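You operate a simulated robot arm through the tools that you are given. There is no shell and no other tool.

Carry out the task below with a simulated robot arm. There is one attempt and no reset: what you move stays moved.

Task
Cure the black mould on the hot plate at 120 C, then switch the heat off and start the fan.
Fine: Leave the mould on the plate and the dial where you set it; the other moulds stay.

Only the result counts: the job must be done as asked and must still hold three seconds after the hand-in. Knocking over, shifting, dropping, spilling or breaking anything else fails it.

Robot
A 6-joint arm with a two-finger gripper, fixed in place. Base frame: the origin is on the floor under the middle of its stand, x ahead of it, y to its left, z up. Lengths are in mm, angles in rad, forces in N, time in s.
It reaches about 1572 mm from its shoulder. Its first joint turns from -2.897 to 2.897 rad. Payload 2.45 kg.
The TCP is the grasp point between the finger pads, 20 mm short of the fingertips. In the tool frame z runs along the fingers and y along their closing line. The gripper opens to 140 mm; its body begins 168 mm behind the TCP.
Orientation is that of the tool frame in the base frame, as a unit quaternion [w, x, y, z]. With the fingers straight down and closing along the base's y, the tool's x points along the base's -x, its y along +y and its z along -z.

Tools
- The arm moves only by the tool jog_arm. Its argument "commands" is a list of rows, each a list of 3 entries, a list of its own where there are three numbers: the turn, a rotation vector about the tool's x, y, z in units of 4 degrees (1.0 is 4 degrees), then the shift along the tool's x, y, z in units of 40 mm (1.0 is 40 mm), then the opening, from 0 (shut) to 1 (fully open). In form: [[[wx, wy, wz], [tx, ty, tz], gripper], ...]. A call has 1 to 20 rows; each row shifts and turns the commanded pose from where the row before left it, along the tool's axes as they then stand. A call with a number of a shift or a turn outside -1 to 1 is refused whole. Rows are played at 5 a second. More than 50 mm and 0.15 rad between two rows, or a gripper value outside its range, and nothing of the call is played. A pose out of reach is approached as far as the arm can. The call stops where the force on the tool passes 90 N (or 10 N more than at its start, if that is more) or the arm is blocked; 0.2 s more then pass. The fingers move at their own pace (about 45 mm/s each) and stop on an object; they squeeze with about 41 N. The grip force told is the motor's: it shows also when the fingers shut on nothing. Time passes only in rows, and 0.2 s behind the last, so rows that do not move let the fingers close. It gives the time, the measured TCP pose, the force on the tool (base axes), the opening and the grip force at its end, in the units of the frame above (readings bear some noise), with the torque about the TCP (base axes, N m) and any sound that the robot's microphone picked up.
- Cameras (640 x 400 px; columns grow to the right, rows downward): "scene" is fixed at [50.6, -500.5, 1593.7]; the picture's right is [0.74, -0.67, 0.00], its down [-0.31, -0.34, -0.89] and it looks along [0.60, 0.65, -0.46] (base axes); focal length 334 px, centre (320, 200). "wrist" rides on the gripper at [78, 11, -209] in the tool frame; the picture's right is [-0.14, 0.99, 0.00], its down [-0.92, -0.13, -0.37] and it looks along [-0.37, -0.05, 0.93] (tool axes); focal length 280 px, centre (320, 200). There is no depth. A picture from a camera that has moved, and an enlarged one, comes with that camera's place and axes in the base frame and with its lens.
- camera(camera): a new picture of that camera. It takes no simulated time.
- zoom(camera, box): a new picture of the part [left, top, right, bottom] of that camera's present view, enlarged. It takes no simulated time.
- job_done(): hands the job in; it is judged then, once.

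Places have to be worked out from the pictures, the camera data and where the tool is seen. Open the gripper and draw the arm clear of the work before you hand the job in, unless the task says otherwise.

The tools are called after "Call:" as name(argument=value, ...) on one line, values as JSON. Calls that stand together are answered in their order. jog_arm: Moves the arm, as the interface text tells. Its arguments: {"type":"object","properties":{"commands":{"type":"array","items":{"type":"array"}}},"required":["commands"]} The other tools are called the same way: camera (camera) takes a picture; zoom (camera, box) takes an enlarged picture of a part of a camera's view; job_done () hands the job in.

At the start:

```text
t: 0.0
ee_pos: [588.4, 314.1, 1171.3]
ee_rot: [0.0, 0.001, 1.0, 0.0]
ft_force: [0.5, -0.2, -0.7]
torque: [0.01, 0.02, -0.02]
gripper_width: 140.0
grasp_force: 0.1
```

scene: 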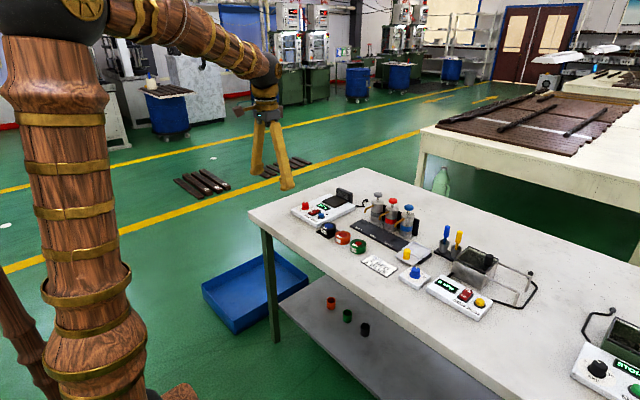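
wrist: 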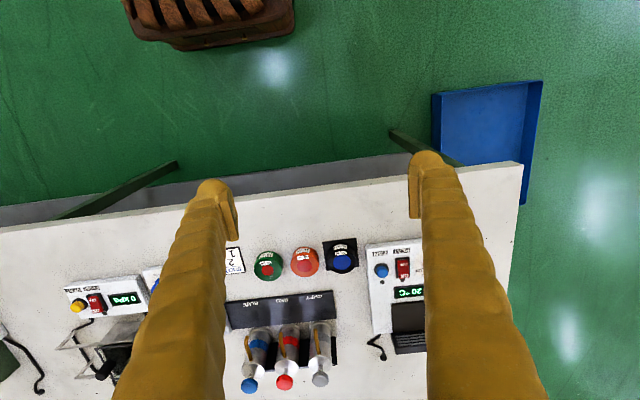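

I see a bench with several devices; I will zoom in on the parts of the scene to read labels and identify the hot plate, the moulds and the fan.

Call:
zoom(camera="scene", box=[280, 170, 440, 270])

Call:
zoom(camera="scene", box=[380, 210, 540, 330])

Call:
zoom(camera="scene", box=[540, 290, 640, 400])

Call:
zoom(camera="wrist", box=[220, 220, 440, 400])

Call:
zoom(camera="wrist", box=[0, 240, 220, 400])

```text
4.00 times, centred on (360, 220) of scene
camera zoom: at [50.6, -500.5, 1593.7], right [0.74, -0.67, 0.0], down [-0.31, -0.34, -0.89], along [0.6, 0.65, -0.46], focal length 1336 px, centre (160, 120)
```

zoom: 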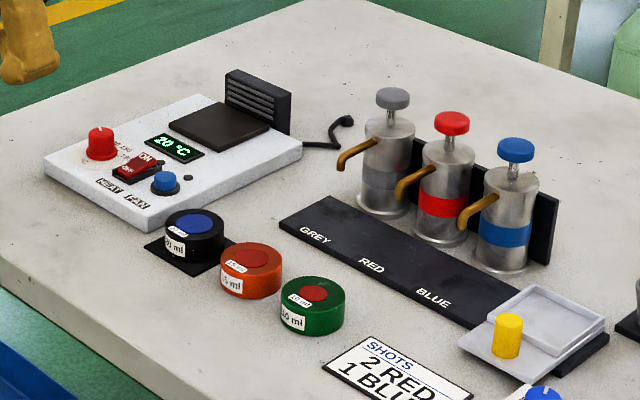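

```text
3.33 times, centred on (460, 270) of scene
camera zoom: at [50.6, -500.5, 1593.7], right [0.74, -0.67, 0.0], down [-0.31, -0.34, -0.89], along [0.6, 0.65, -0.46], focal length 1114 px, centre (-147, -33)
```

zoom: 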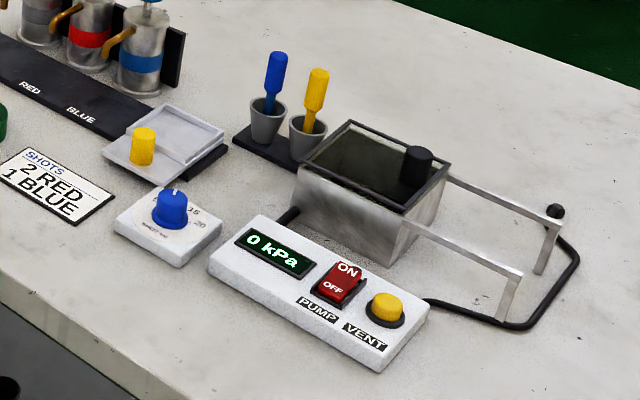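

```text
3.64 times, centred on (590, 345) of scene
camera zoom: at [50.6, -500.5, 1593.7], right [0.74, -0.67, 0.0], down [-0.31, -0.34, -0.89], along [0.6, 0.65, -0.46], focal length 1215 px, centre (-662, -327)
```

zoom: 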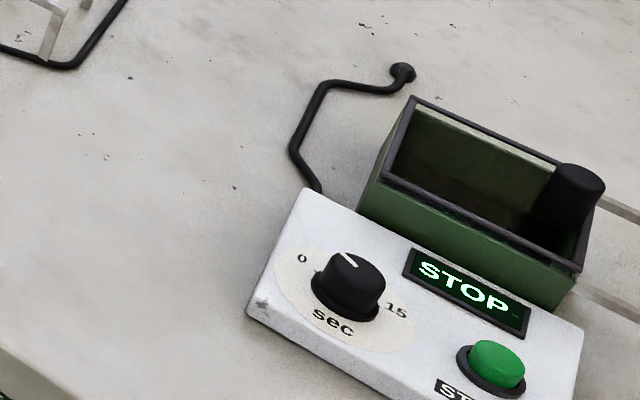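

```text
2.22 times, centred on (330, 310) of wrist
camera zoom: at [509.3, 324.9, 1379.6], right [0.14, 0.99, 0.0], down [0.92, -0.13, 0.37], along [0.37, -0.05, -0.93], focal length 623 px, centre (298, -44)
```

zoom: 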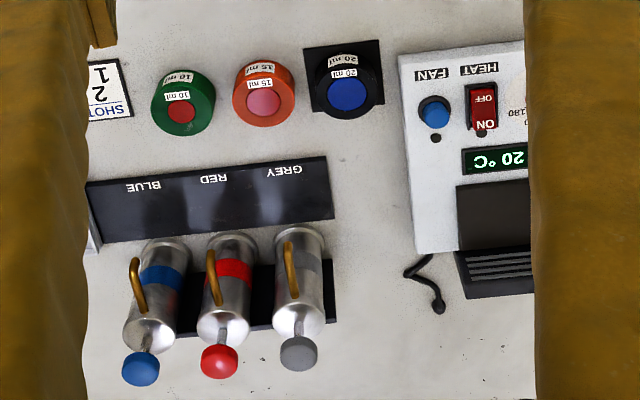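

```text
2.50 times, centred on (110, 320) of wrist
camera zoom: at [509.3, 324.9, 1379.6], right [0.14, 0.99, 0.0], down [0.92, -0.13, 0.37], along [0.37, -0.05, -0.93], focal length 701 px, centre (845, -100)
```

zoom: 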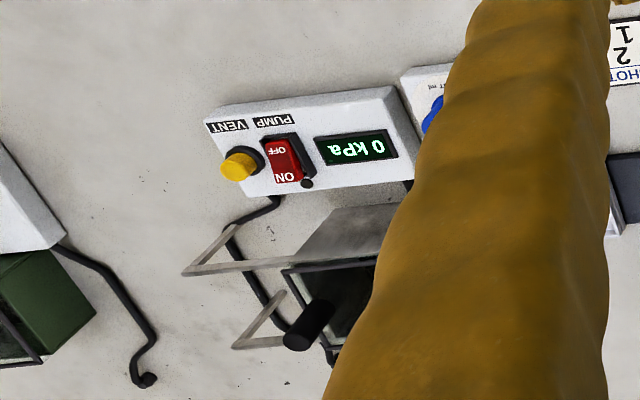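

The hot plate is the left box (red dial, HEAT rocker, FAN button, dark plate, 20 °C display); the black 20 ml mould sits beside it on a dark square. I'll zoom in further on the hot plate, on the mould and on the lower shelf.

Call:
zoom(camera="scene", box=[288, 180, 368, 230])

Call:
zoom(camera="scene", box=[310, 210, 374, 250])

Call:
zoom(camera="scene", box=[310, 285, 390, 345])

Call:
zoom(camera="wrist", box=[360, 230, 440, 370])

```text
8.00 times, centred on (328, 205) of scene
camera zoom: at [50.6, -500.5, 1593.7], right [0.74, -0.67, 0.0], down [-0.31, -0.34, -0.89], along [0.6, 0.65, -0.46], focal length 2673 px, centre (256, 160)
```

zoom: 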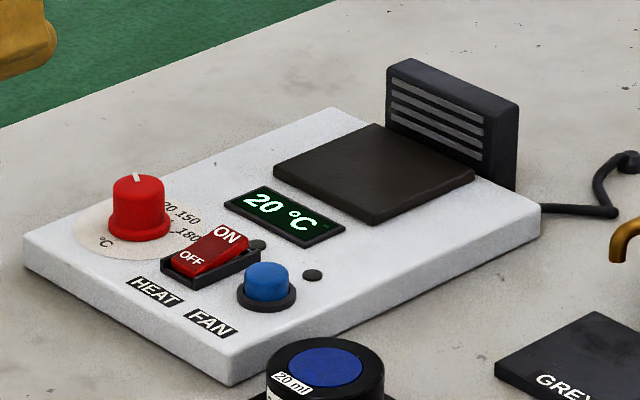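

```text
10.00 times, centred on (342, 230) of scene
camera zoom: at [50.6, -500.5, 1593.7], right [0.74, -0.67, 0.0], down [-0.31, -0.34, -0.89], along [0.6, 0.65, -0.46], focal length 3341 px, centre (100, -100)
```

zoom: 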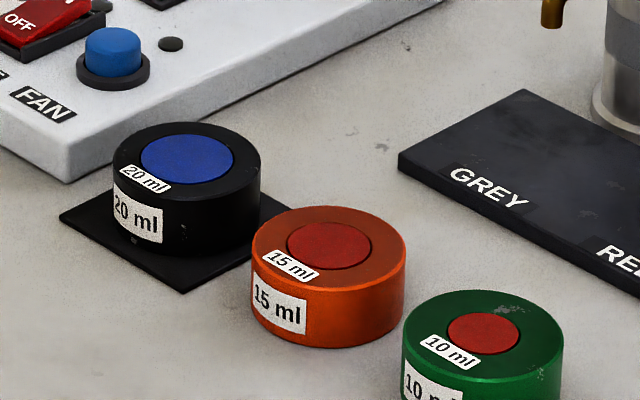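

```text
6.67 times, centred on (350, 315) of scene
camera zoom: at [50.6, -500.5, 1593.7], right [0.74, -0.67, 0.0], down [-0.31, -0.34, -0.89], along [0.6, 0.65, -0.46], focal length 2228 px, centre (120, -567)
```

zoom: 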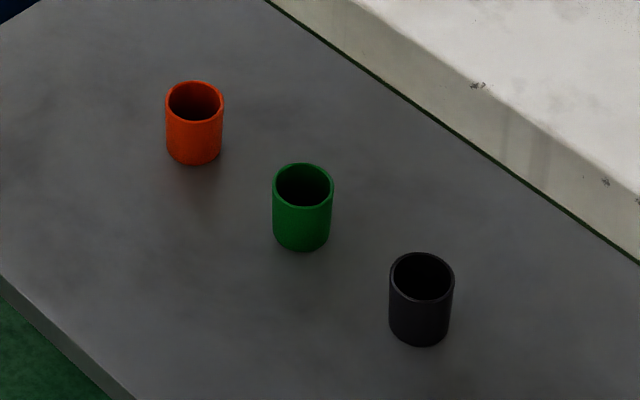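

```text
2.86 times, centred on (400, 300) of wrist
camera zoom: at [509.3, 324.9, 1379.6], right [0.14, 0.99, 0.0], down [0.92, -0.13, 0.37], along [0.37, -0.05, -0.93], focal length 801 px, centre (91, -86)
```

zoom: 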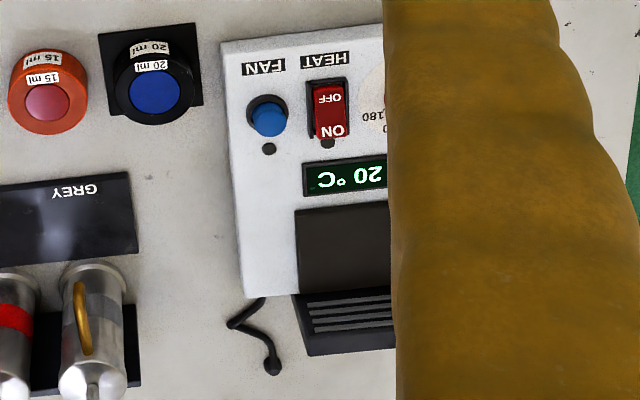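

The black mould is at about (854, 322), top near z 865, about 60 mm across; the hot plate's rocker is near (900, 457). I move the wrist forward and left at the same height to look down on the hot plate.

Call:
jog_arm(commands=[[[0, 0, 0], [-0.5, 0.9, 0], 1], [[0, 0, 0], [-0.5, 0.9, 0], 1], [[0, 0, 0], [-0.5, 0.9, 0], 1], [[0, 0, 0], [-0.5, 0.9, 0], 1], [[0, 0, 0], [0, 0, 0], 1]])

Call:
camera(camera="wrist")

Call:
camera(camera="scene")

```text
t: 1.2
ee_pos: [667.7, 459.2, 1171.0]
ee_rot: [0.001, 0.0, 1.0, 0.0]
ft_force: [-1.3, -0.9, -0.5]
torque: [-0.02, -0.02, 0.01]
gripper_width: 139.7
grasp_force: 0.1
```

```text
taken
camera wrist: at [589.2, 469.6, 1379.0], right [0.14, 0.99, 0.0], down [0.92, -0.13, 0.37], along [0.37, -0.05, -0.93], focal length 280 px, centre (320, 200)
```

wrist: 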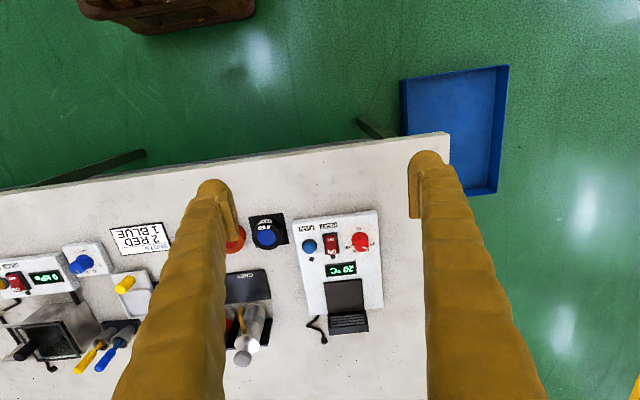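

```text
taken
```

scene: 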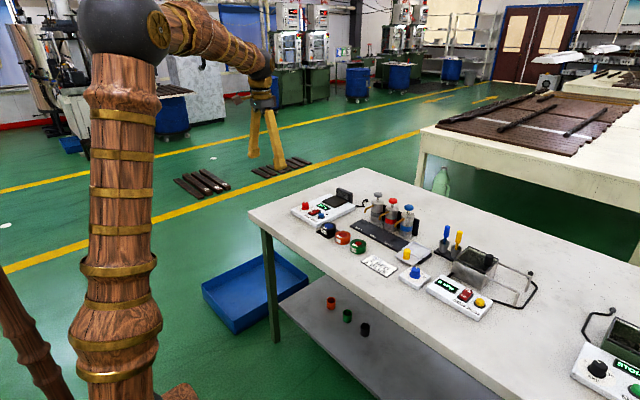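

Now the whole hot plate is in view between the fingers; I enlarge it.

Call:
zoom(camera="wrist", box=[240, 205, 400, 305])

Call:
zoom(camera="wrist", box=[300, 210, 380, 260])

Call:
zoom(camera="wrist", box=[240, 255, 400, 355])

```text
4.00 times, centred on (320, 255) of wrist
camera zoom: at [589.2, 469.6, 1379.0], right [0.14, 0.99, 0.0], down [0.92, -0.13, 0.37], along [0.37, -0.05, -0.93], focal length 1122 px, centre (320, -20)
```

zoom: 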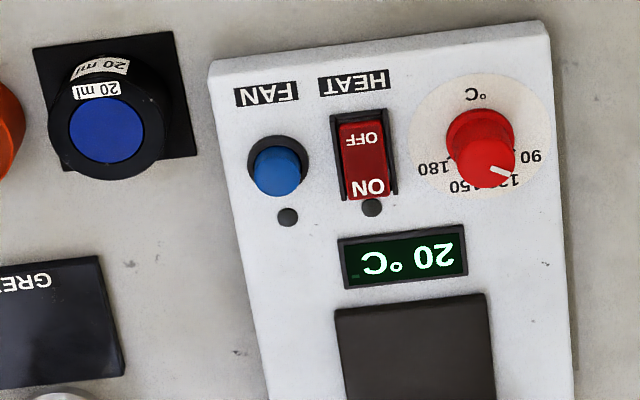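

```text
8.00 times, centred on (340, 235) of wrist
camera zoom: at [589.2, 469.6, 1379.0], right [0.14, 0.99, 0.0], down [0.92, -0.13, 0.37], along [0.37, -0.05, -0.93], focal length 2243 px, centre (160, -80)
```

zoom: 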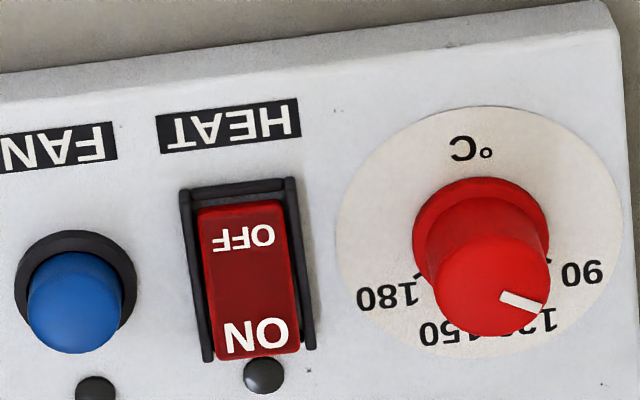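

```text
4.00 times, centred on (320, 305) of wrist
camera zoom: at [589.2, 469.6, 1379.0], right [0.14, 0.99, 0.0], down [0.92, -0.13, 0.37], along [0.37, -0.05, -0.93], focal length 1122 px, centre (320, -220)
```

zoom: 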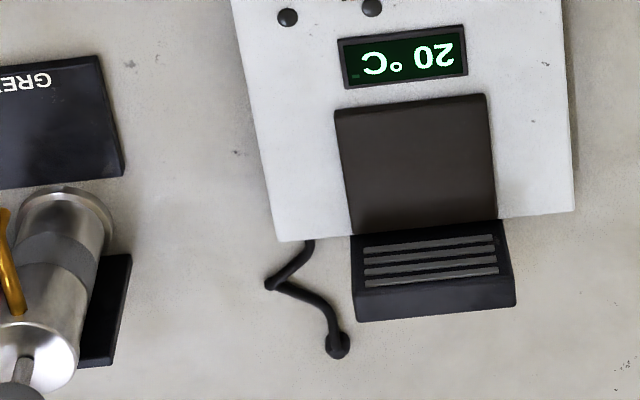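

The dial's white mark stands close to 90 and the scale runs 90-120-150-180 clockwise; the heat is off at 20 °C. I judge the knob at about (895, 512) with its top near z 888, and I move above it to look closer before gripping.

Call:
jog_arm(commands=[[[0, 0, 0], [-0.81, 0.19, 0.4], 1], [[0, 0, 0], [-0.81, 0.19, 0.4], 1], [[0, 0, 0], [-0.81, 0.19, 0.4], 1], [[0, 0, 0], [-0.81, 0.19, 0.4], 1], [[0, 0, 0], [-0.81, 0.19, 0.4], 1], [[0, 0, 0], [-0.81, 0.19, 0.4], 1], [[0, 0, 0], [-0.81, 0.19, 0.4], 1], [[0, 0, 0], [0, 0, 0], 1]])

Call:
camera(camera="wrist")

Call:
camera(camera="scene")

```text
t: 3.0
ee_pos: [893.0, 512.5, 1058.3]
ee_rot: [0.0, 0.0, 1.0, 0.0]
ft_force: [0.0, 0.6, -0.9]
torque: [0.0, 0.03, 0.0]
gripper_width: 139.8
grasp_force: 0.0
```

```text
taken
camera wrist: at [815.7, 523.3, 1266.7], right [0.14, 0.99, 0.0], down [0.92, -0.13, 0.37], along [0.37, -0.05, -0.93], focal length 280 px, centre (320, 200)
```

wrist: 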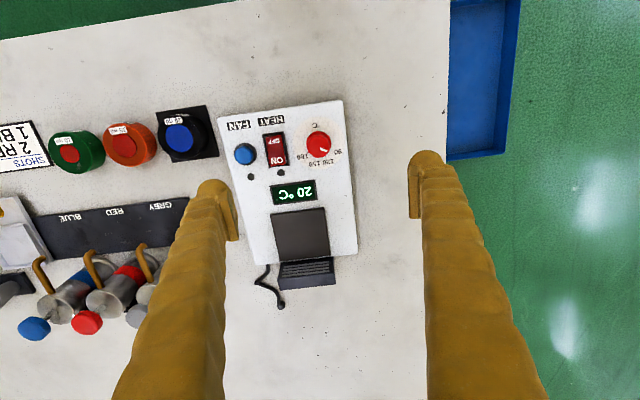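

```text
taken
```

scene: 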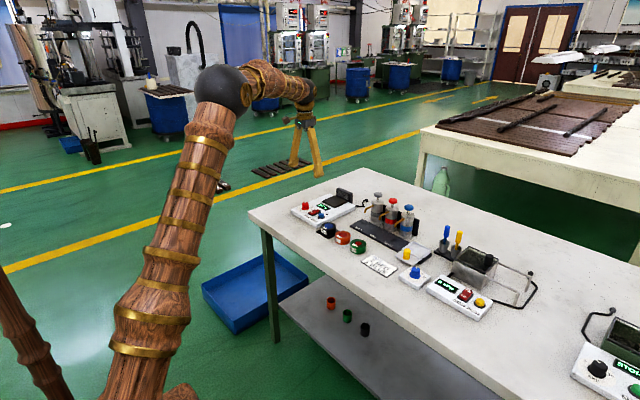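

The knob lies nearly straight under the TCP. I zoom in to measure the dial angle and positions.

Call:
zoom(camera="wrist", box=[280, 110, 360, 160])

Call:
zoom(camera="wrist", box=[200, 90, 360, 190])

Call:
zoom(camera="wrist", box=[220, 170, 380, 290])

Call:
zoom(camera="wrist", box=[90, 90, 250, 190])

```text
8.00 times, centred on (320, 135) of wrist
camera zoom: at [815.7, 523.3, 1266.7], right [0.14, 0.99, 0.0], down [0.92, -0.13, 0.37], along [0.37, -0.05, -0.93], focal length 2243 px, centre (320, 720)
```

zoom: 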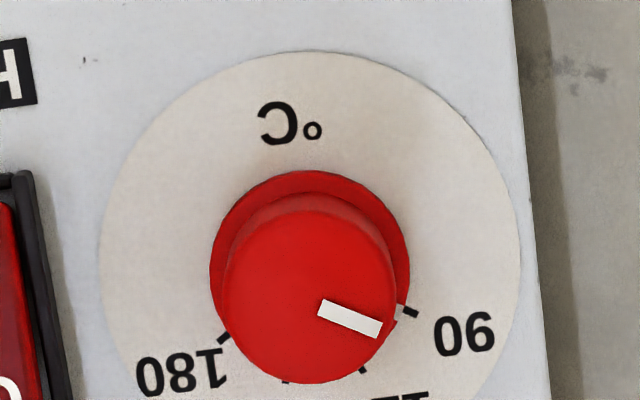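

```text
4.00 times, centred on (280, 140) of wrist
camera zoom: at [815.7, 523.3, 1266.7], right [0.14, 0.99, 0.0], down [0.92, -0.13, 0.37], along [0.37, -0.05, -0.93], focal length 1122 px, centre (480, 440)
```

zoom: 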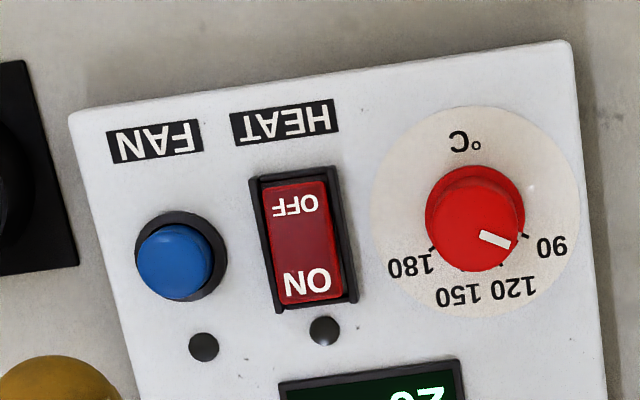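

```text
3.33 times, centred on (300, 230) of wrist
camera zoom: at [815.7, 523.3, 1266.7], right [0.14, 0.99, 0.0], down [0.92, -0.13, 0.37], along [0.37, -0.05, -0.93], focal length 935 px, centre (387, 100)
```

zoom: 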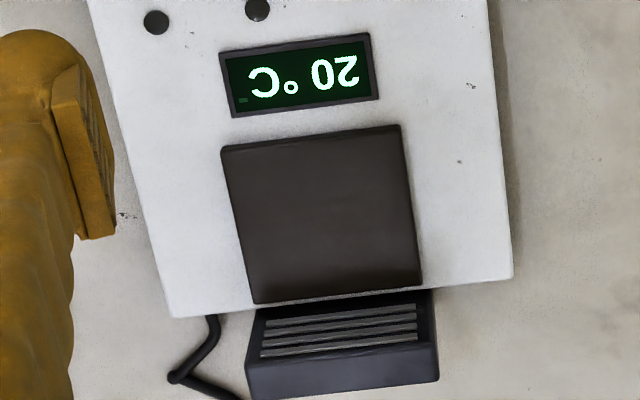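

```text
4.00 times, centred on (170, 140) of wrist
camera zoom: at [815.7, 523.3, 1266.7], right [0.14, 0.99, 0.0], down [0.92, -0.13, 0.37], along [0.37, -0.05, -0.93], focal length 1122 px, centre (920, 440)
```

zoom: 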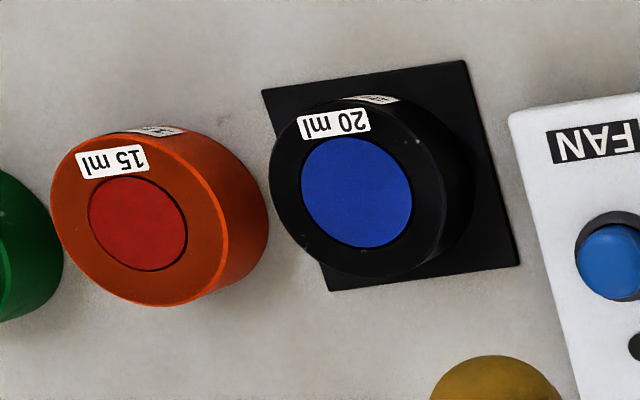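

The mark lines up with the 90 tick, knob about (888, 511), disc surface about z 876, knob top about z 898. I shift the camera so that it is straight above the dial to see the ticks without the knob hiding them.

Call:
jog_arm(commands=[[[0, 0, 0], [-0.95, -0.08, 0], 1], [[0, 0, 0], [-0.95, -0.08, 0], 1], [[0, 0, 0], [-0.95, -0.08, 0], 1], [[0, 0, 0], [0, 0, 0], 1]])

Call:
camera(camera="wrist")

Call:
zoom(camera="wrist", box=[280, 30, 360, 80])

Call:
zoom(camera="wrist", box=[180, 40, 380, 165])

```text
t: 4.0
ee_pos: [1009.1, 502.1, 1060.0]
ee_rot: [0.0, 0.0, 1.0, 0.0]
ft_force: [0.0, -0.8, 0.7]
torque: [-0.01, 0.01, -0.03]
gripper_width: 139.9
grasp_force: 0.1
```

```text
taken
camera wrist: at [930.0, 512.3, 1268.2], right [0.14, 0.99, 0.0], down [0.92, -0.13, 0.37], along [0.37, -0.05, -0.93], focal length 280 px, centre (320, 200)
```

wrist: 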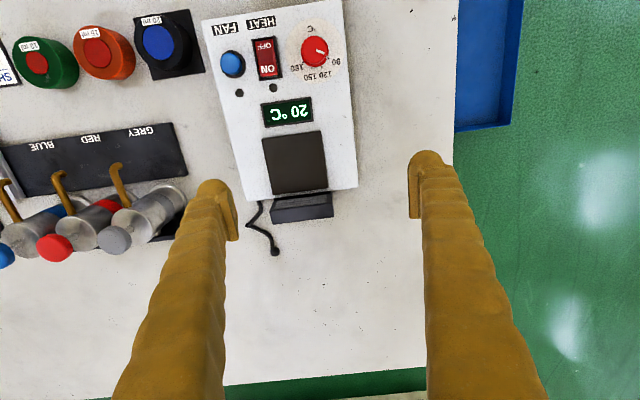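

```text
8.00 times, centred on (320, 55) of wrist
camera zoom: at [930.0, 512.3, 1268.2], right [0.14, 0.99, 0.0], down [0.92, -0.13, 0.37], along [0.37, -0.05, -0.93], focal length 2243 px, centre (320, 1360)
```

zoom: 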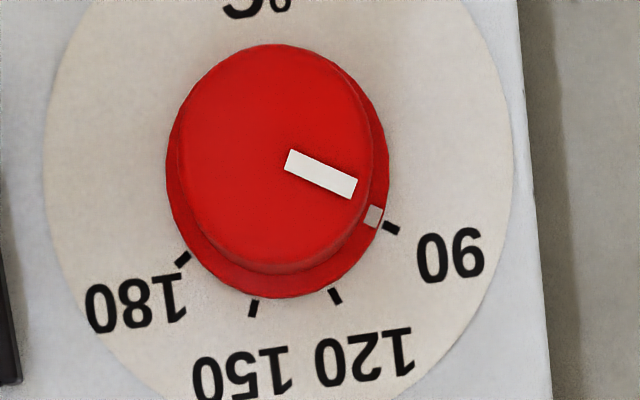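

```text
3.20 times, centred on (280, 102) of wrist
camera zoom: at [930.0, 512.3, 1268.2], right [0.14, 0.99, 0.0], down [0.92, -0.13, 0.37], along [0.37, -0.05, -0.93], focal length 897 px, centre (448, 512)
```

zoom: 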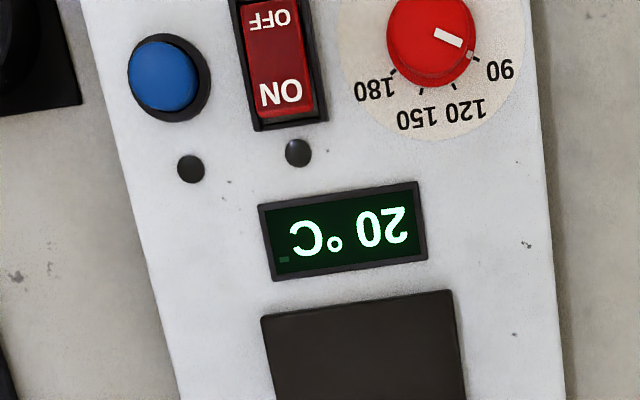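

The ticks are clear: 40° of turn per 30 °C, and the mark stands at 90, so the dial needs 40° clockwise from above (10 units). Knob axis about (889.5, 511.4). I go back over it, turn the wrist 60° clockwise and half-close the gripper.

Call:
jog_arm(commands=[[[0, 0, 0], [0.997, 0.078, 0], 0.6], [[0, 0, 0], [0.997, 0.078, 0], 0.5], [[0, 0, 0], [0.997, 0.078, 0], 0.5], [[0, 0, 1], [0, 0, 0], 0.5], [[0, 0, 1], [0, 0, 0], 0.5], [[0, 0, 1], [0, 0, 0], 0.5], [[0, 0, 1], [0, 0, 0], 0.5], [[0, 0, 1], [0, 0, 0], 0.5], [[0, 0, 1], [0, 0, 0], 0.5], [[0, 0, 1], [0, 0, 0], 0.5], [[0, 0, 1], [0, 0, 0], 0.5], [[0, 0, 1], [0, 0, 0], 0.5], [[0, 0, 1], [0, 0, 0], 0.5], [[0, 0, 1], [0, 0, 0], 0.5], [[0, 0, 1], [0, 0, 0], 0.5], [[0, 0, 1], [0, 0, 0], 0.5], [[0, 0, 1], [0, 0, 0], 0.5], [[0, 0, 1], [0, 0, 0], 0.5], [[0, 0, 0], [0, 0, 0], 0.5]])

Call:
camera(camera="wrist")

Call:
camera(camera="scene")

```text
t: 8.0
ee_pos: [889.4, 510.7, 1059.6]
ee_rot: [0.001, 0.5, 0.866, 0.0]
ft_force: [0.2, 0.1, 0.6]
torque: [-0.01, 0.03, 0.0]
gripper_width: 69.7
grasp_force: 0.0
```

```text
taken
camera wrist: at [858.9, 584.2, 1267.7], right [0.93, 0.38, 0.0], down [0.35, -0.86, 0.37], along [0.14, -0.34, -0.93], focal length 280 px, centre (320, 200)
```

wrist: 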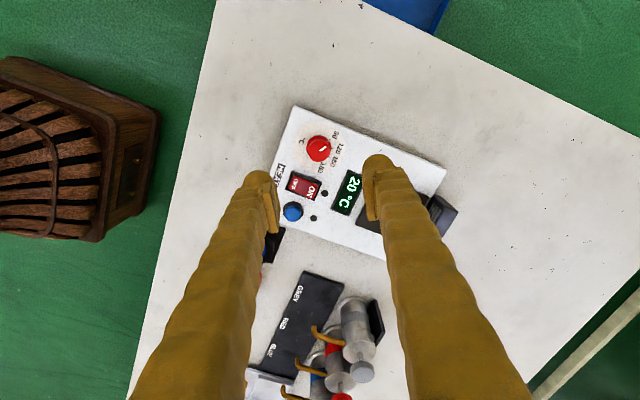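

```text
taken
```

scene: 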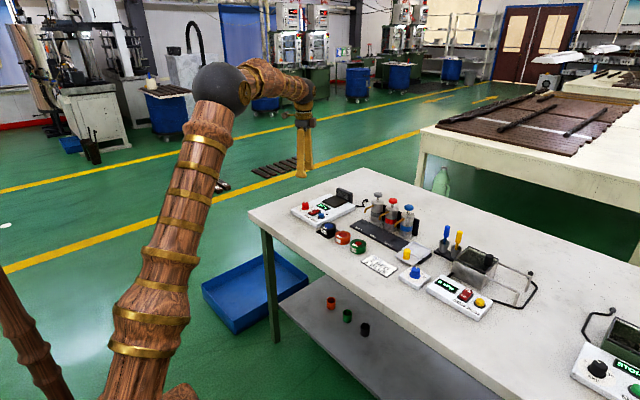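

The wrist is turned 60°. I zoom to check that the knob is centred under the grip axis (expected near column 320, row 151 for the top).

Call:
zoom(camera="wrist", box=[280, 120, 360, 170])

Call:
zoom(camera="wrist", box=[220, 90, 460, 240])

```text
8.00 times, centred on (320, 145) of wrist
camera zoom: at [858.9, 584.2, 1267.7], right [0.93, 0.38, 0.0], down [0.35, -0.86, 0.37], along [0.14, -0.34, -0.93], focal length 2243 px, centre (320, 640)
```

zoom: 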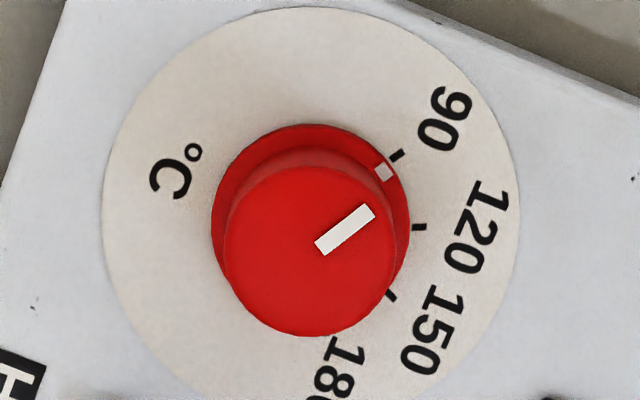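

```text
2.67 times, centred on (340, 165) of wrist
camera zoom: at [858.9, 584.2, 1267.7], right [0.93, 0.38, 0.0], down [0.35, -0.86, 0.37], along [0.14, -0.34, -0.93], focal length 748 px, centre (267, 293)
```

zoom: 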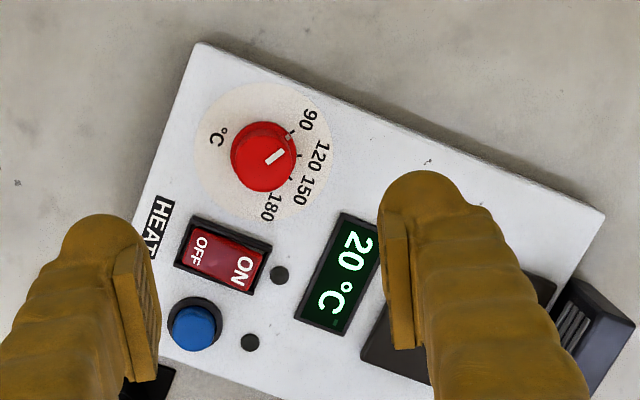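

The knob axis is within 2 mm of the grip axis; I correct 1.5 mm along the closing line and descend to just above it, then look again.

Call:
jog_arm(commands=[[[0, 0, 0], [0, -0.04, 0.9], 0.5], [[0, 0, 0], [0, 0, 0.9], 0.5], [[0, 0, 0], [0, 0, 0.9], 0.5], [[0, 0, 0], [0, 0, 0.3], 0.5], [[0, 0, 0], [0, 0, 0], 0.5]])

Call:
camera(camera="wrist")

Call:
zoom(camera="scene", box=[270, 140, 370, 240])

```text
t: 9.2
ee_pos: [887.7, 511.2, 939.3]
ee_rot: [-0.001, 0.501, 0.866, 0.0]
ft_force: [-0.2, 0.2, 1.0]
torque: [0.03, -0.01, 0.02]
gripper_width: 70.0
grasp_force: 0.0
```

```text
taken
camera wrist: at [857.4, 584.2, 1147.2], right [0.93, 0.38, 0.0], down [0.35, -0.86, 0.37], along [0.14, -0.34, -0.93], focal length 280 px, centre (320, 200)
```

wrist: 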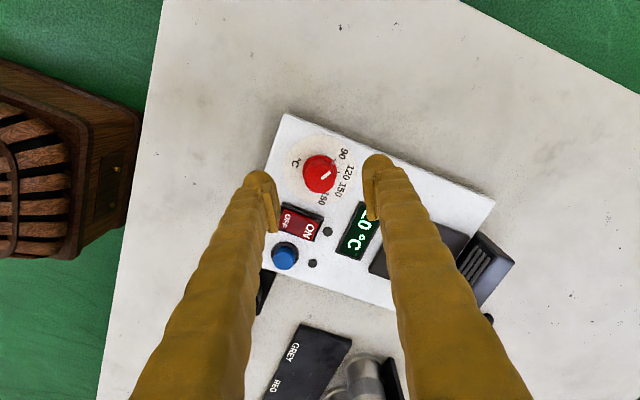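

```text
4.00 times, centred on (320, 190) of scene
camera zoom: at [50.6, -500.5, 1593.7], right [0.74, -0.67, 0.0], down [-0.31, -0.34, -0.89], along [0.6, 0.65, -0.46], focal length 1336 px, centre (320, 240)
```

zoom: 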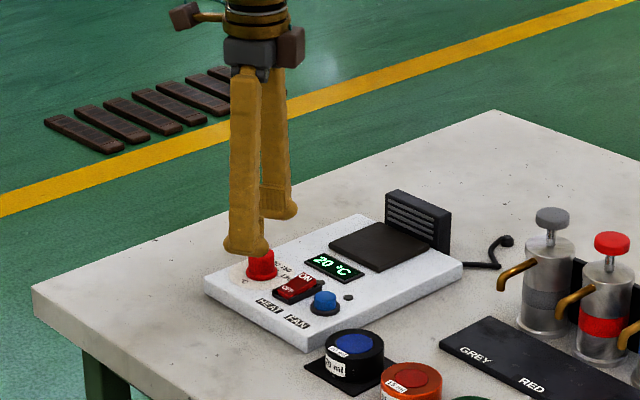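

The fingers straddle the knob about 20 mm above its top. I zoom to check centring once more.

Call:
zoom(camera="wrist", box=[240, 125, 400, 225])

```text
4.00 times, centred on (320, 175) of wrist
camera zoom: at [857.4, 584.2, 1147.2], right [0.93, 0.38, 0.0], down [0.35, -0.86, 0.37], along [0.14, -0.34, -0.93], focal length 1122 px, centre (320, 300)
```

zoom: 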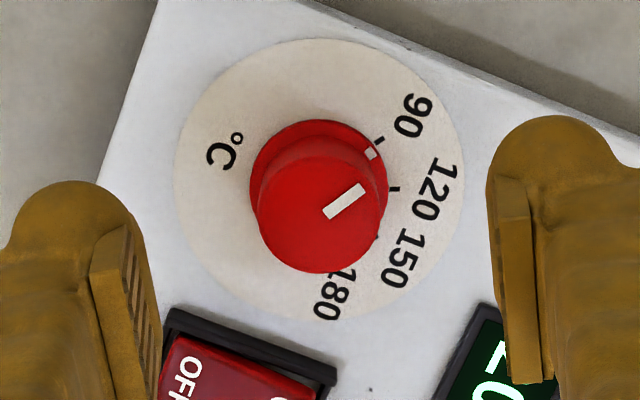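

Centred. I go down to TCP z 900 (tips about 880, above the flange), then close on the knob.

Call:
jog_arm(commands=[[[0, 0, 0], [0, 0, 0.5], 0.5], [[0, 0, 0], [0, 0, 0.3], 0.5], [[0, 0, 0], [0, 0, 0.18], 0.5], [[0, 0, 0], [0, 0, 0], 0.5]])

Call:
zoom(camera="scene", box=[270, 160, 350, 240])

Call:
zoom(camera="wrist", box=[240, 125, 400, 225])

```text
t: 10.2
ee_pos: [888.3, 510.7, 899.7]
ee_rot: [0.001, 0.5, 0.866, 0.0]
ft_force: [-0.3, -0.2, 0.1]
torque: [-0.01, 0.02, 0.01]
gripper_width: 70.1
grasp_force: 0.1
```

```text
5.00 times, centred on (310, 200) of scene
camera zoom: at [50.6, -500.5, 1593.7], right [0.74, -0.67, 0.0], down [-0.31, -0.34, -0.89], along [0.6, 0.65, -0.46], focal length 1671 px, centre (370, 200)
```

zoom: 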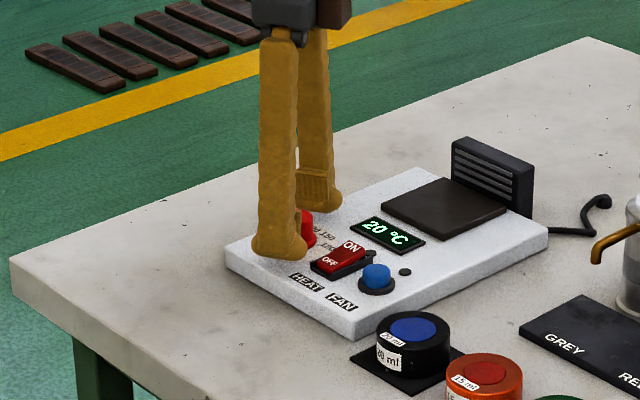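

```text
4.00 times, centred on (320, 175) of wrist
camera zoom: at [857.9, 584.2, 1108.5], right [0.93, 0.38, 0.0], down [0.35, -0.86, 0.37], along [0.14, -0.34, -0.93], focal length 1122 px, centre (320, 300)
```

zoom: 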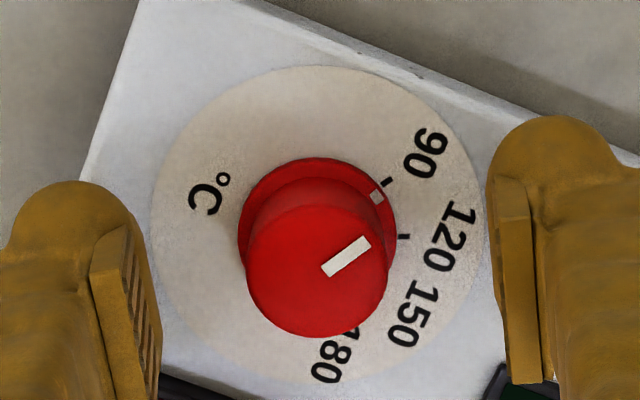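

The knob's top centre sits right at the TCP pixel, so it is centred and the pads overlap it by about 20 mm. I close on it.

Call:
jog_arm(commands=[[[0, 0, 0], [0, 0, 0], 0.3], [[0, 0, 0], [0, 0, 0], 0.1], [[0, 0, 0], [0, 0, 0], 0], [[0, 0, 0], [0, 0, 0], 0], [[0, 0, 0], [0, 0, 0], 0]])

Call:
zoom(camera="wrist", box=[240, 125, 400, 225])

```text
t: 11.4
ee_pos: [887.8, 510.4, 900.1]
ee_rot: [0.0, 0.499, 0.866, 0.0]
ft_force: [-10.2, -6.2, 1.6]
torque: [-0.03, 0.1, -0.01]
gripper_width: 27.9
grasp_force: 45.1
```

```text
4.00 times, centred on (320, 175) of wrist
camera zoom: at [857.6, 584.0, 1108.7], right [0.93, 0.38, 0.0], down [0.35, -0.86, 0.37], along [0.14, -0.34, -0.93], focal length 1122 px, centre (320, 300)
```

zoom: 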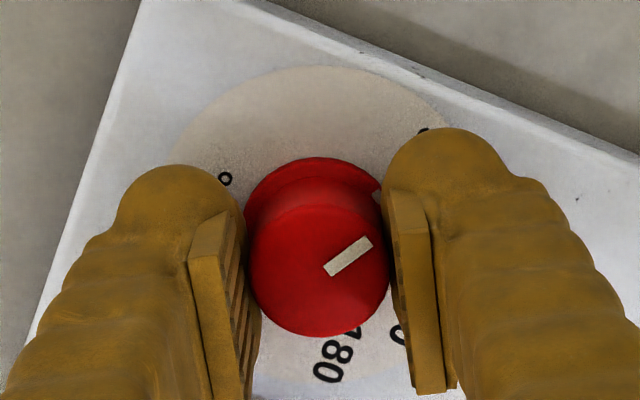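

The knob is held (27.9 mm, 45 N) with a small side load; I relieve it by 0.6 mm and turn 20° clockwise, then check that the knob follows.

Call:
jog_arm(commands=[[[0, 0, 0], [0, -0.015, 0], 0], [[0, 0, 0.6], [0, 0, 0], 0], [[0, 0, 0.8], [0, 0, 0], 0], [[0, 0, 1], [0, 0, 0], 0], [[0, 0, 1], [0, 0, 0], 0], [[0, 0, 1], [0, 0, 0], 0], [[0, 0, 0.6], [0, 0, 0], 0], [[0, 0, 0], [0, 0, 0], 0]])

Call:
zoom(camera="wrist", box=[240, 125, 400, 225])

```text
t: 13.2
ee_pos: [887.5, 510.1, 899.8]
ee_rot: [0.001, 0.643, 0.766, 0.001]
ft_force: [2.5, 8.8, 4.2]
torque: [0.12, -0.02, -0.01]
gripper_width: 27.3
grasp_force: 45.1
```

```text
4.00 times, centred on (320, 175) of wrist
camera zoom: at [883.8, 589.5, 1108.7], right [1.0, 0.04, 0.0], down [0.03, -0.93, 0.37], along [0.01, -0.37, -0.93], focal length 1122 px, centre (320, 300)
```

zoom: 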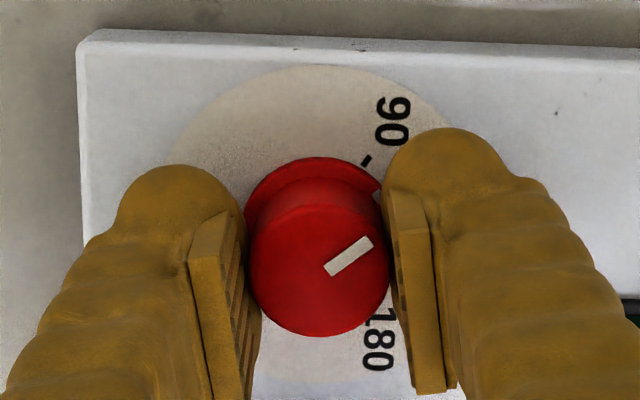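

The knob follows the gripper exactly (yaw now 80°). I turn the second 20°.

Call:
jog_arm(commands=[[[0, 0, 0.6], [0, 0, 0], 0], [[0, 0, 0.8], [0, 0, 0], 0], [[0, 0, 1], [0, 0, 0], 0], [[0, 0, 1], [0, 0, 0], 0], [[0, 0, 1], [0, 0, 0], 0], [[0, 0, 0.6], [0, 0, 0], 0], [[0, 0, 0], [0, 0, 0], 0]])

Call:
zoom(camera="wrist", box=[240, 125, 400, 225])

```text
t: 14.8
ee_pos: [886.1, 511.2, 900.8]
ee_rot: [0.0, 0.766, 0.642, 0.0]
ft_force: [-11.4, 4.6, 11.2]
torque: [0.05, 0.17, -0.01]
gripper_width: 27.7
grasp_force: 44.7
```

```text
4.00 times, centred on (320, 175) of wrist
camera zoom: at [910.9, 585.8, 1108.6], right [0.95, -0.31, 0.0], down [-0.29, -0.88, 0.37], along [-0.11, -0.35, -0.93], focal length 1122 px, centre (320, 300)
```

zoom: 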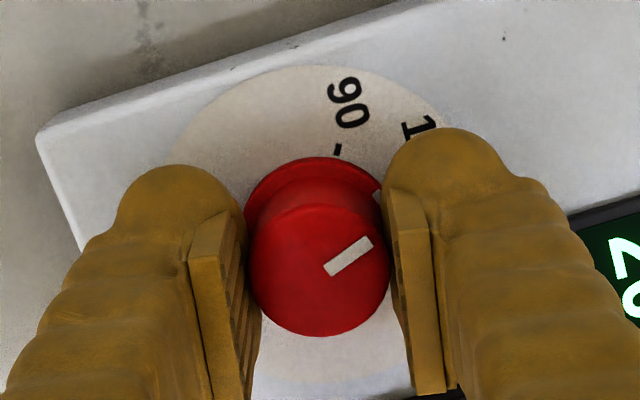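

The wrist has turned the full 40°. I open the fingers and rise straight up to check the mark against the 120 tick.

Call:
jog_arm(commands=[[[0, 0, 0], [0, 0, 0], 0.3], [[0, 0, 0], [0, 0, 0], 0.5], [[0, 0, 0], [0, 0, 0], 0.5], [[0, 0, 0], [0, 0, -0.5], 0.5], [[0, 0, 0], [0, 0, -1], 0.5], [[0, 0, 0], [0, 0, -1], 0.5], [[0, 0, 0], [0, 0, -1], 0.5], [[0, 0, 0], [0, 0, -0.5], 0.5], [[0, 0, 0], [0, 0, 0], 0.5]])

Call:
camera(camera="wrist")

Call:
zoom(camera="wrist", box=[280, 120, 360, 170])

```text
t: 16.8
ee_pos: [886.8, 510.0, 1061.3]
ee_rot: [-0.001, 0.766, 0.643, 0.0]
ft_force: [-0.2, -0.3, -0.1]
torque: [-0.02, 0.0, 0.02]
gripper_width: 70.0
grasp_force: 0.0
```

```text
taken
camera wrist: at [910.7, 585.0, 1269.5], right [0.95, -0.31, 0.0], down [-0.29, -0.89, 0.37], along [-0.11, -0.35, -0.93], focal length 280 px, centre (320, 200)
```

wrist: 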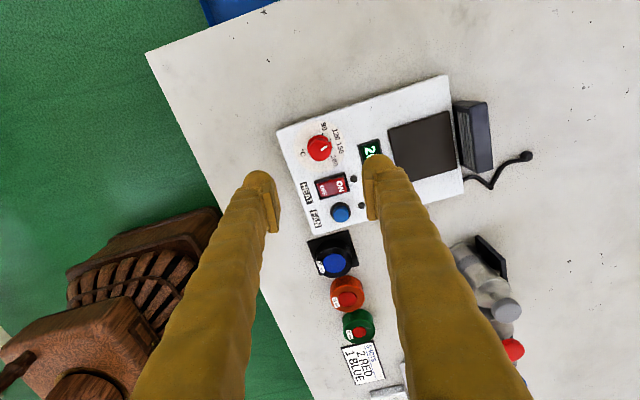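

```text
8.00 times, centred on (320, 145) of wrist
camera zoom: at [910.7, 585.0, 1269.5], right [0.95, -0.31, 0.0], down [-0.29, -0.89, 0.37], along [-0.11, -0.35, -0.93], focal length 2243 px, centre (320, 640)
```

zoom: 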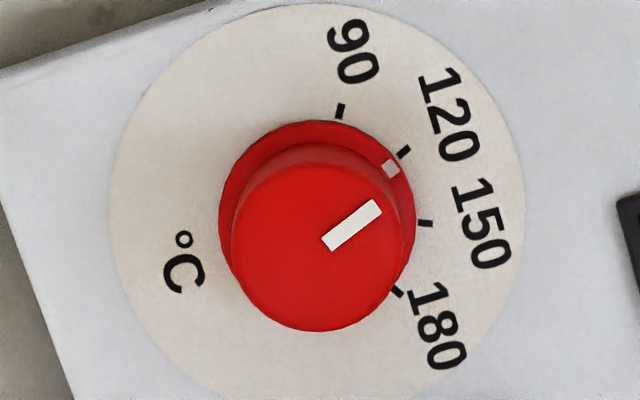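

The mark now looks to sit against the 120 tick. I enlarge more for an accurate reading.

Call:
zoom(camera="wrist", box=[304, 130, 344, 155])

Call:
zoom(camera="scene", box=[290, 190, 330, 215])

```text
16.00 times, centred on (324, 142) of wrist
camera zoom: at [910.7, 585.0, 1269.5], right [0.95, -0.31, 0.0], down [-0.29, -0.89, 0.37], along [-0.11, -0.35, -0.93], focal length 4486 px, centre (256, 1120)
```

zoom: 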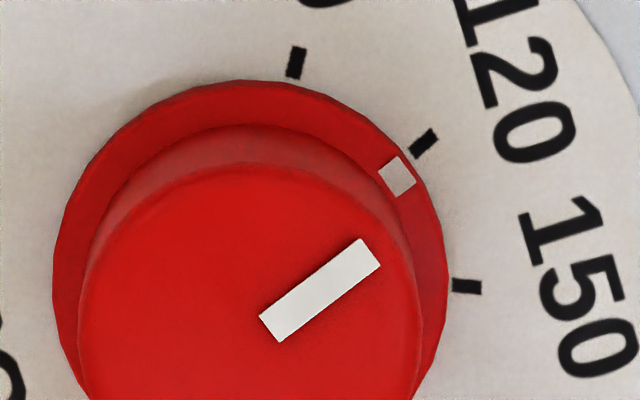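

```text
16.00 times, centred on (310, 202) of scene
camera zoom: at [50.6, -500.5, 1593.7], right [0.74, -0.67, 0.0], down [-0.31, -0.34, -0.89], along [0.6, 0.65, -0.46], focal length 5346 px, centre (480, 160)
```

zoom: 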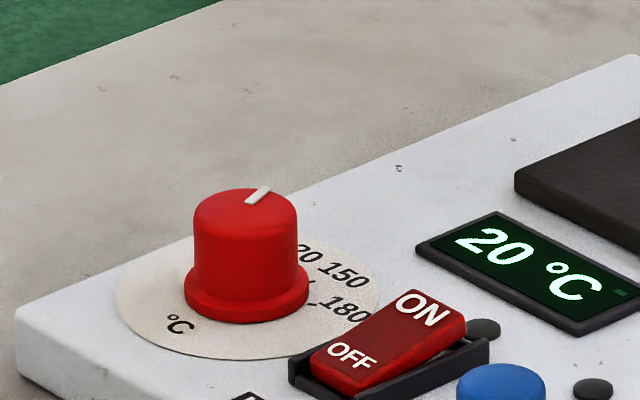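

The pointer measures 30.1° against 30.1° for the 120 tick, so the dial is set at 120. Next, the mould: triangulated centre about (855, 323), top z 877. I turn the wrist so the fingers close along x (neighbour mould and box lie along y) and move above the mould.

Call:
jog_arm(commands=[[[0, 0, -1], [0, 0, 0], 0.6], [[0, 0, -1], [0, 0, 0], 0.65], [[0, 0, -0.5], [0, 0, 0], 0.65], [[0, 0, 0], [-0.936, -0.159, 0.4], 0.65], [[0, 0, 0], [-0.936, -0.159, 0.4], 0.65], [[0, 0, 0], [-0.936, -0.159, 0.4], 0.65], [[0, 0, 0], [-0.936, -0.159, 0.4], 0.65], [[0, 0, 0], [-0.936, -0.159, 0.4], 0.65], [[0, 0, 0], [0, 0, 0], 0.65]])

Call:
camera(camera="wrist")

Call:
zoom(camera="wrist", box=[240, 110, 400, 210])

Call:
zoom(camera="scene", box=[270, 150, 390, 270])

```text
t: 18.8
ee_pos: [858.2, 322.0, 983.9]
ee_rot: [0.0, 0.706, 0.708, 0.0]
ft_force: [-0.3, 0.2, -0.1]
torque: [0.01, 0.0, 0.02]
gripper_width: 91.2
grasp_force: 0.0
```

```text
taken
camera wrist: at [868.1, 400.8, 1192.6], right [0.99, -0.14, 0.0], down [-0.13, -0.92, 0.37], along [-0.05, -0.36, -0.93], focal length 280 px, centre (320, 200)
```

wrist: 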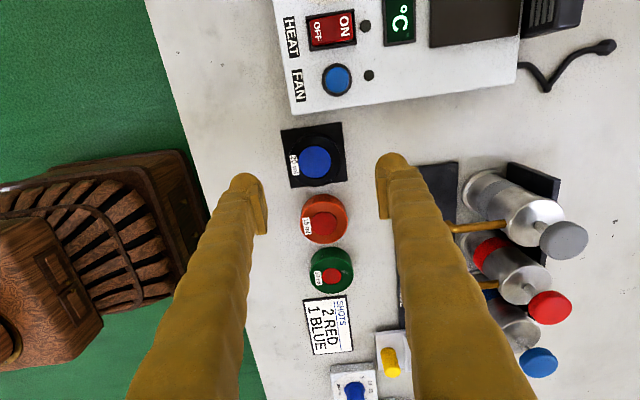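

```text
4.00 times, centred on (320, 160) of wrist
camera zoom: at [868.1, 400.8, 1192.6], right [0.99, -0.14, 0.0], down [-0.13, -0.92, 0.37], along [-0.05, -0.36, -0.93], focal length 1122 px, centre (320, 360)
```

zoom: 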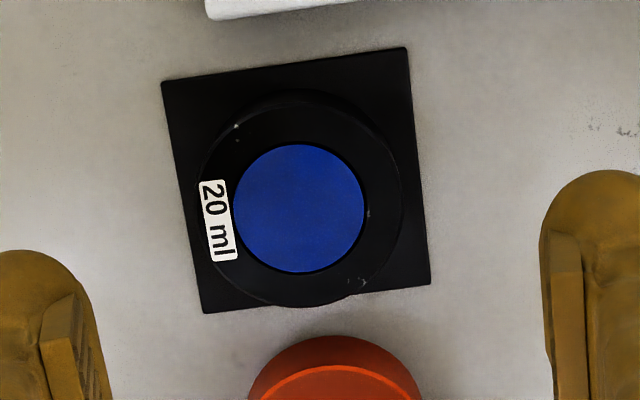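

```text
3.33 times, centred on (330, 210) of scene
camera zoom: at [50.6, -500.5, 1593.7], right [0.74, -0.67, 0.0], down [-0.31, -0.34, -0.89], along [0.6, 0.65, -0.46], focal length 1114 px, centre (287, 167)
```

zoom: 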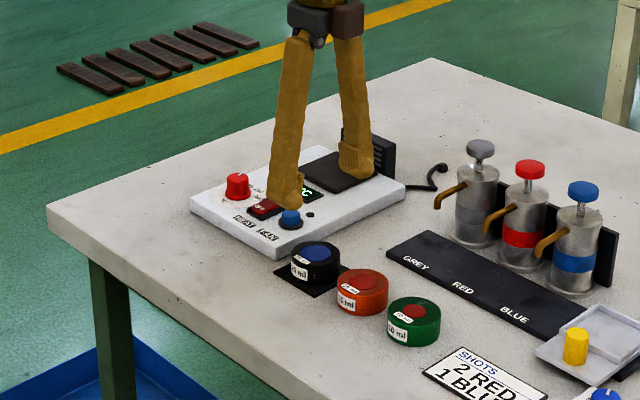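

The mould's top centre is about 6 mm to −x of the grip axis (mould near (852, 321)). I correct that and go down to z 930, then look again.

Call:
jog_arm(commands=[[[0, 0, 0], [-0.02, -0.155, 0.5], 0.65], [[0, 0, 0], [0, 0, 0.85], 0.65], [[0, 0, 0], [0, 0, 0], 0.65]])

Call:
zoom(camera="wrist", box=[240, 125, 400, 225])

Call:
zoom(camera="scene", box=[280, 170, 380, 270])

```text
t: 19.6
ee_pos: [850.0, 323.3, 928.3]
ee_rot: [0.0, 0.707, 0.707, 0.0]
ft_force: [0.5, 0.4, 0.3]
torque: [0.02, 0.02, 0.02]
gripper_width: 90.9
grasp_force: 0.1
```

```text
4.00 times, centred on (320, 175) of wrist
camera zoom: at [860.5, 400.7, 1137.0], right [0.99, -0.14, 0.0], down [-0.13, -0.92, 0.37], along [-0.05, -0.36, -0.93], focal length 1122 px, centre (320, 300)
```

zoom: 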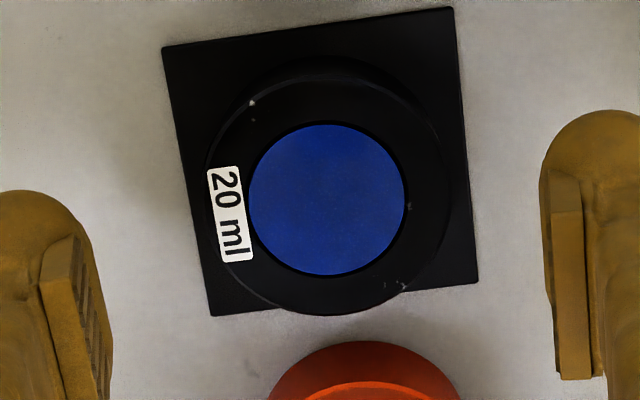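

```text
4.00 times, centred on (330, 220) of scene
camera zoom: at [50.6, -500.5, 1593.7], right [0.74, -0.67, 0.0], down [-0.31, -0.34, -0.89], along [0.6, 0.65, -0.46], focal length 1336 px, centre (280, 120)
```

zoom: 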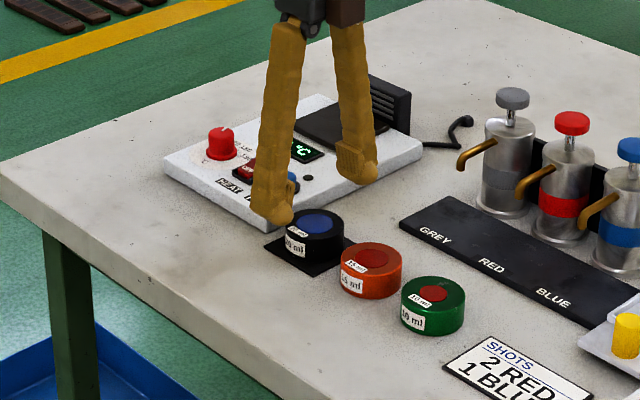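

Now within 2 mm; I correct 1.8 mm and descend to TCP z 872 so that the tips come to about 5 mm above the bench.

Call:
jog_arm(commands=[[[0, 0, 0], [0, 0.045, 0.5], 0.62], [[0, 0, 0], [0, 0, 0.5], 0.62], [[0, 0, 0], [0, 0, 0.25], 0.62], [[0, 0, 0], [0, 0, 0.15], 0.62], [[0, 0, 0], [0, 0, 0], 0.62]])

Call:
zoom(camera="wrist", box=[240, 145, 400, 245])

Call:
zoom(camera="scene", box=[300, 190, 370, 260])

```text
t: 20.8
ee_pos: [850.9, 323.3, 870.3]
ee_rot: [-0.001, 0.707, 0.707, 0.0]
ft_force: [0.1, -0.3, -0.5]
torque: [-0.02, 0.0, 0.0]
gripper_width: 86.9
grasp_force: 0.0
```

```text
4.00 times, centred on (320, 195) of wrist
camera zoom: at [861.4, 401.2, 1078.8], right [0.99, -0.14, 0.0], down [-0.13, -0.92, 0.37], along [-0.05, -0.36, -0.93], focal length 1122 px, centre (320, 220)
```

zoom: 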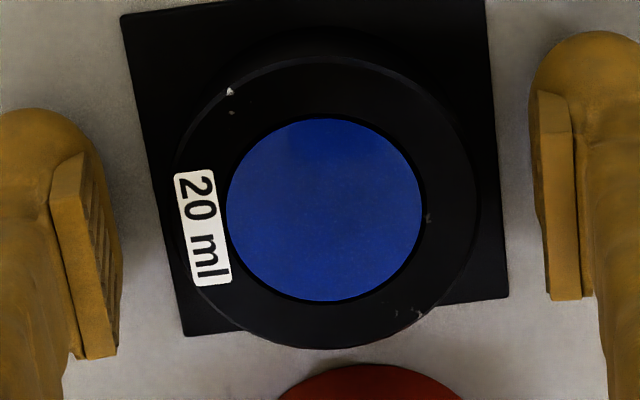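

```text
5.71 times, centred on (335, 225) of scene
camera zoom: at [50.6, -500.5, 1593.7], right [0.74, -0.67, 0.0], down [-0.31, -0.34, -0.89], along [0.6, 0.65, -0.46], focal length 1909 px, centre (234, 57)
```

zoom: 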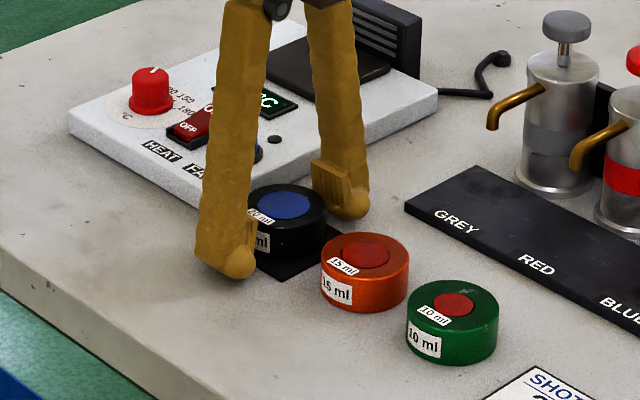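

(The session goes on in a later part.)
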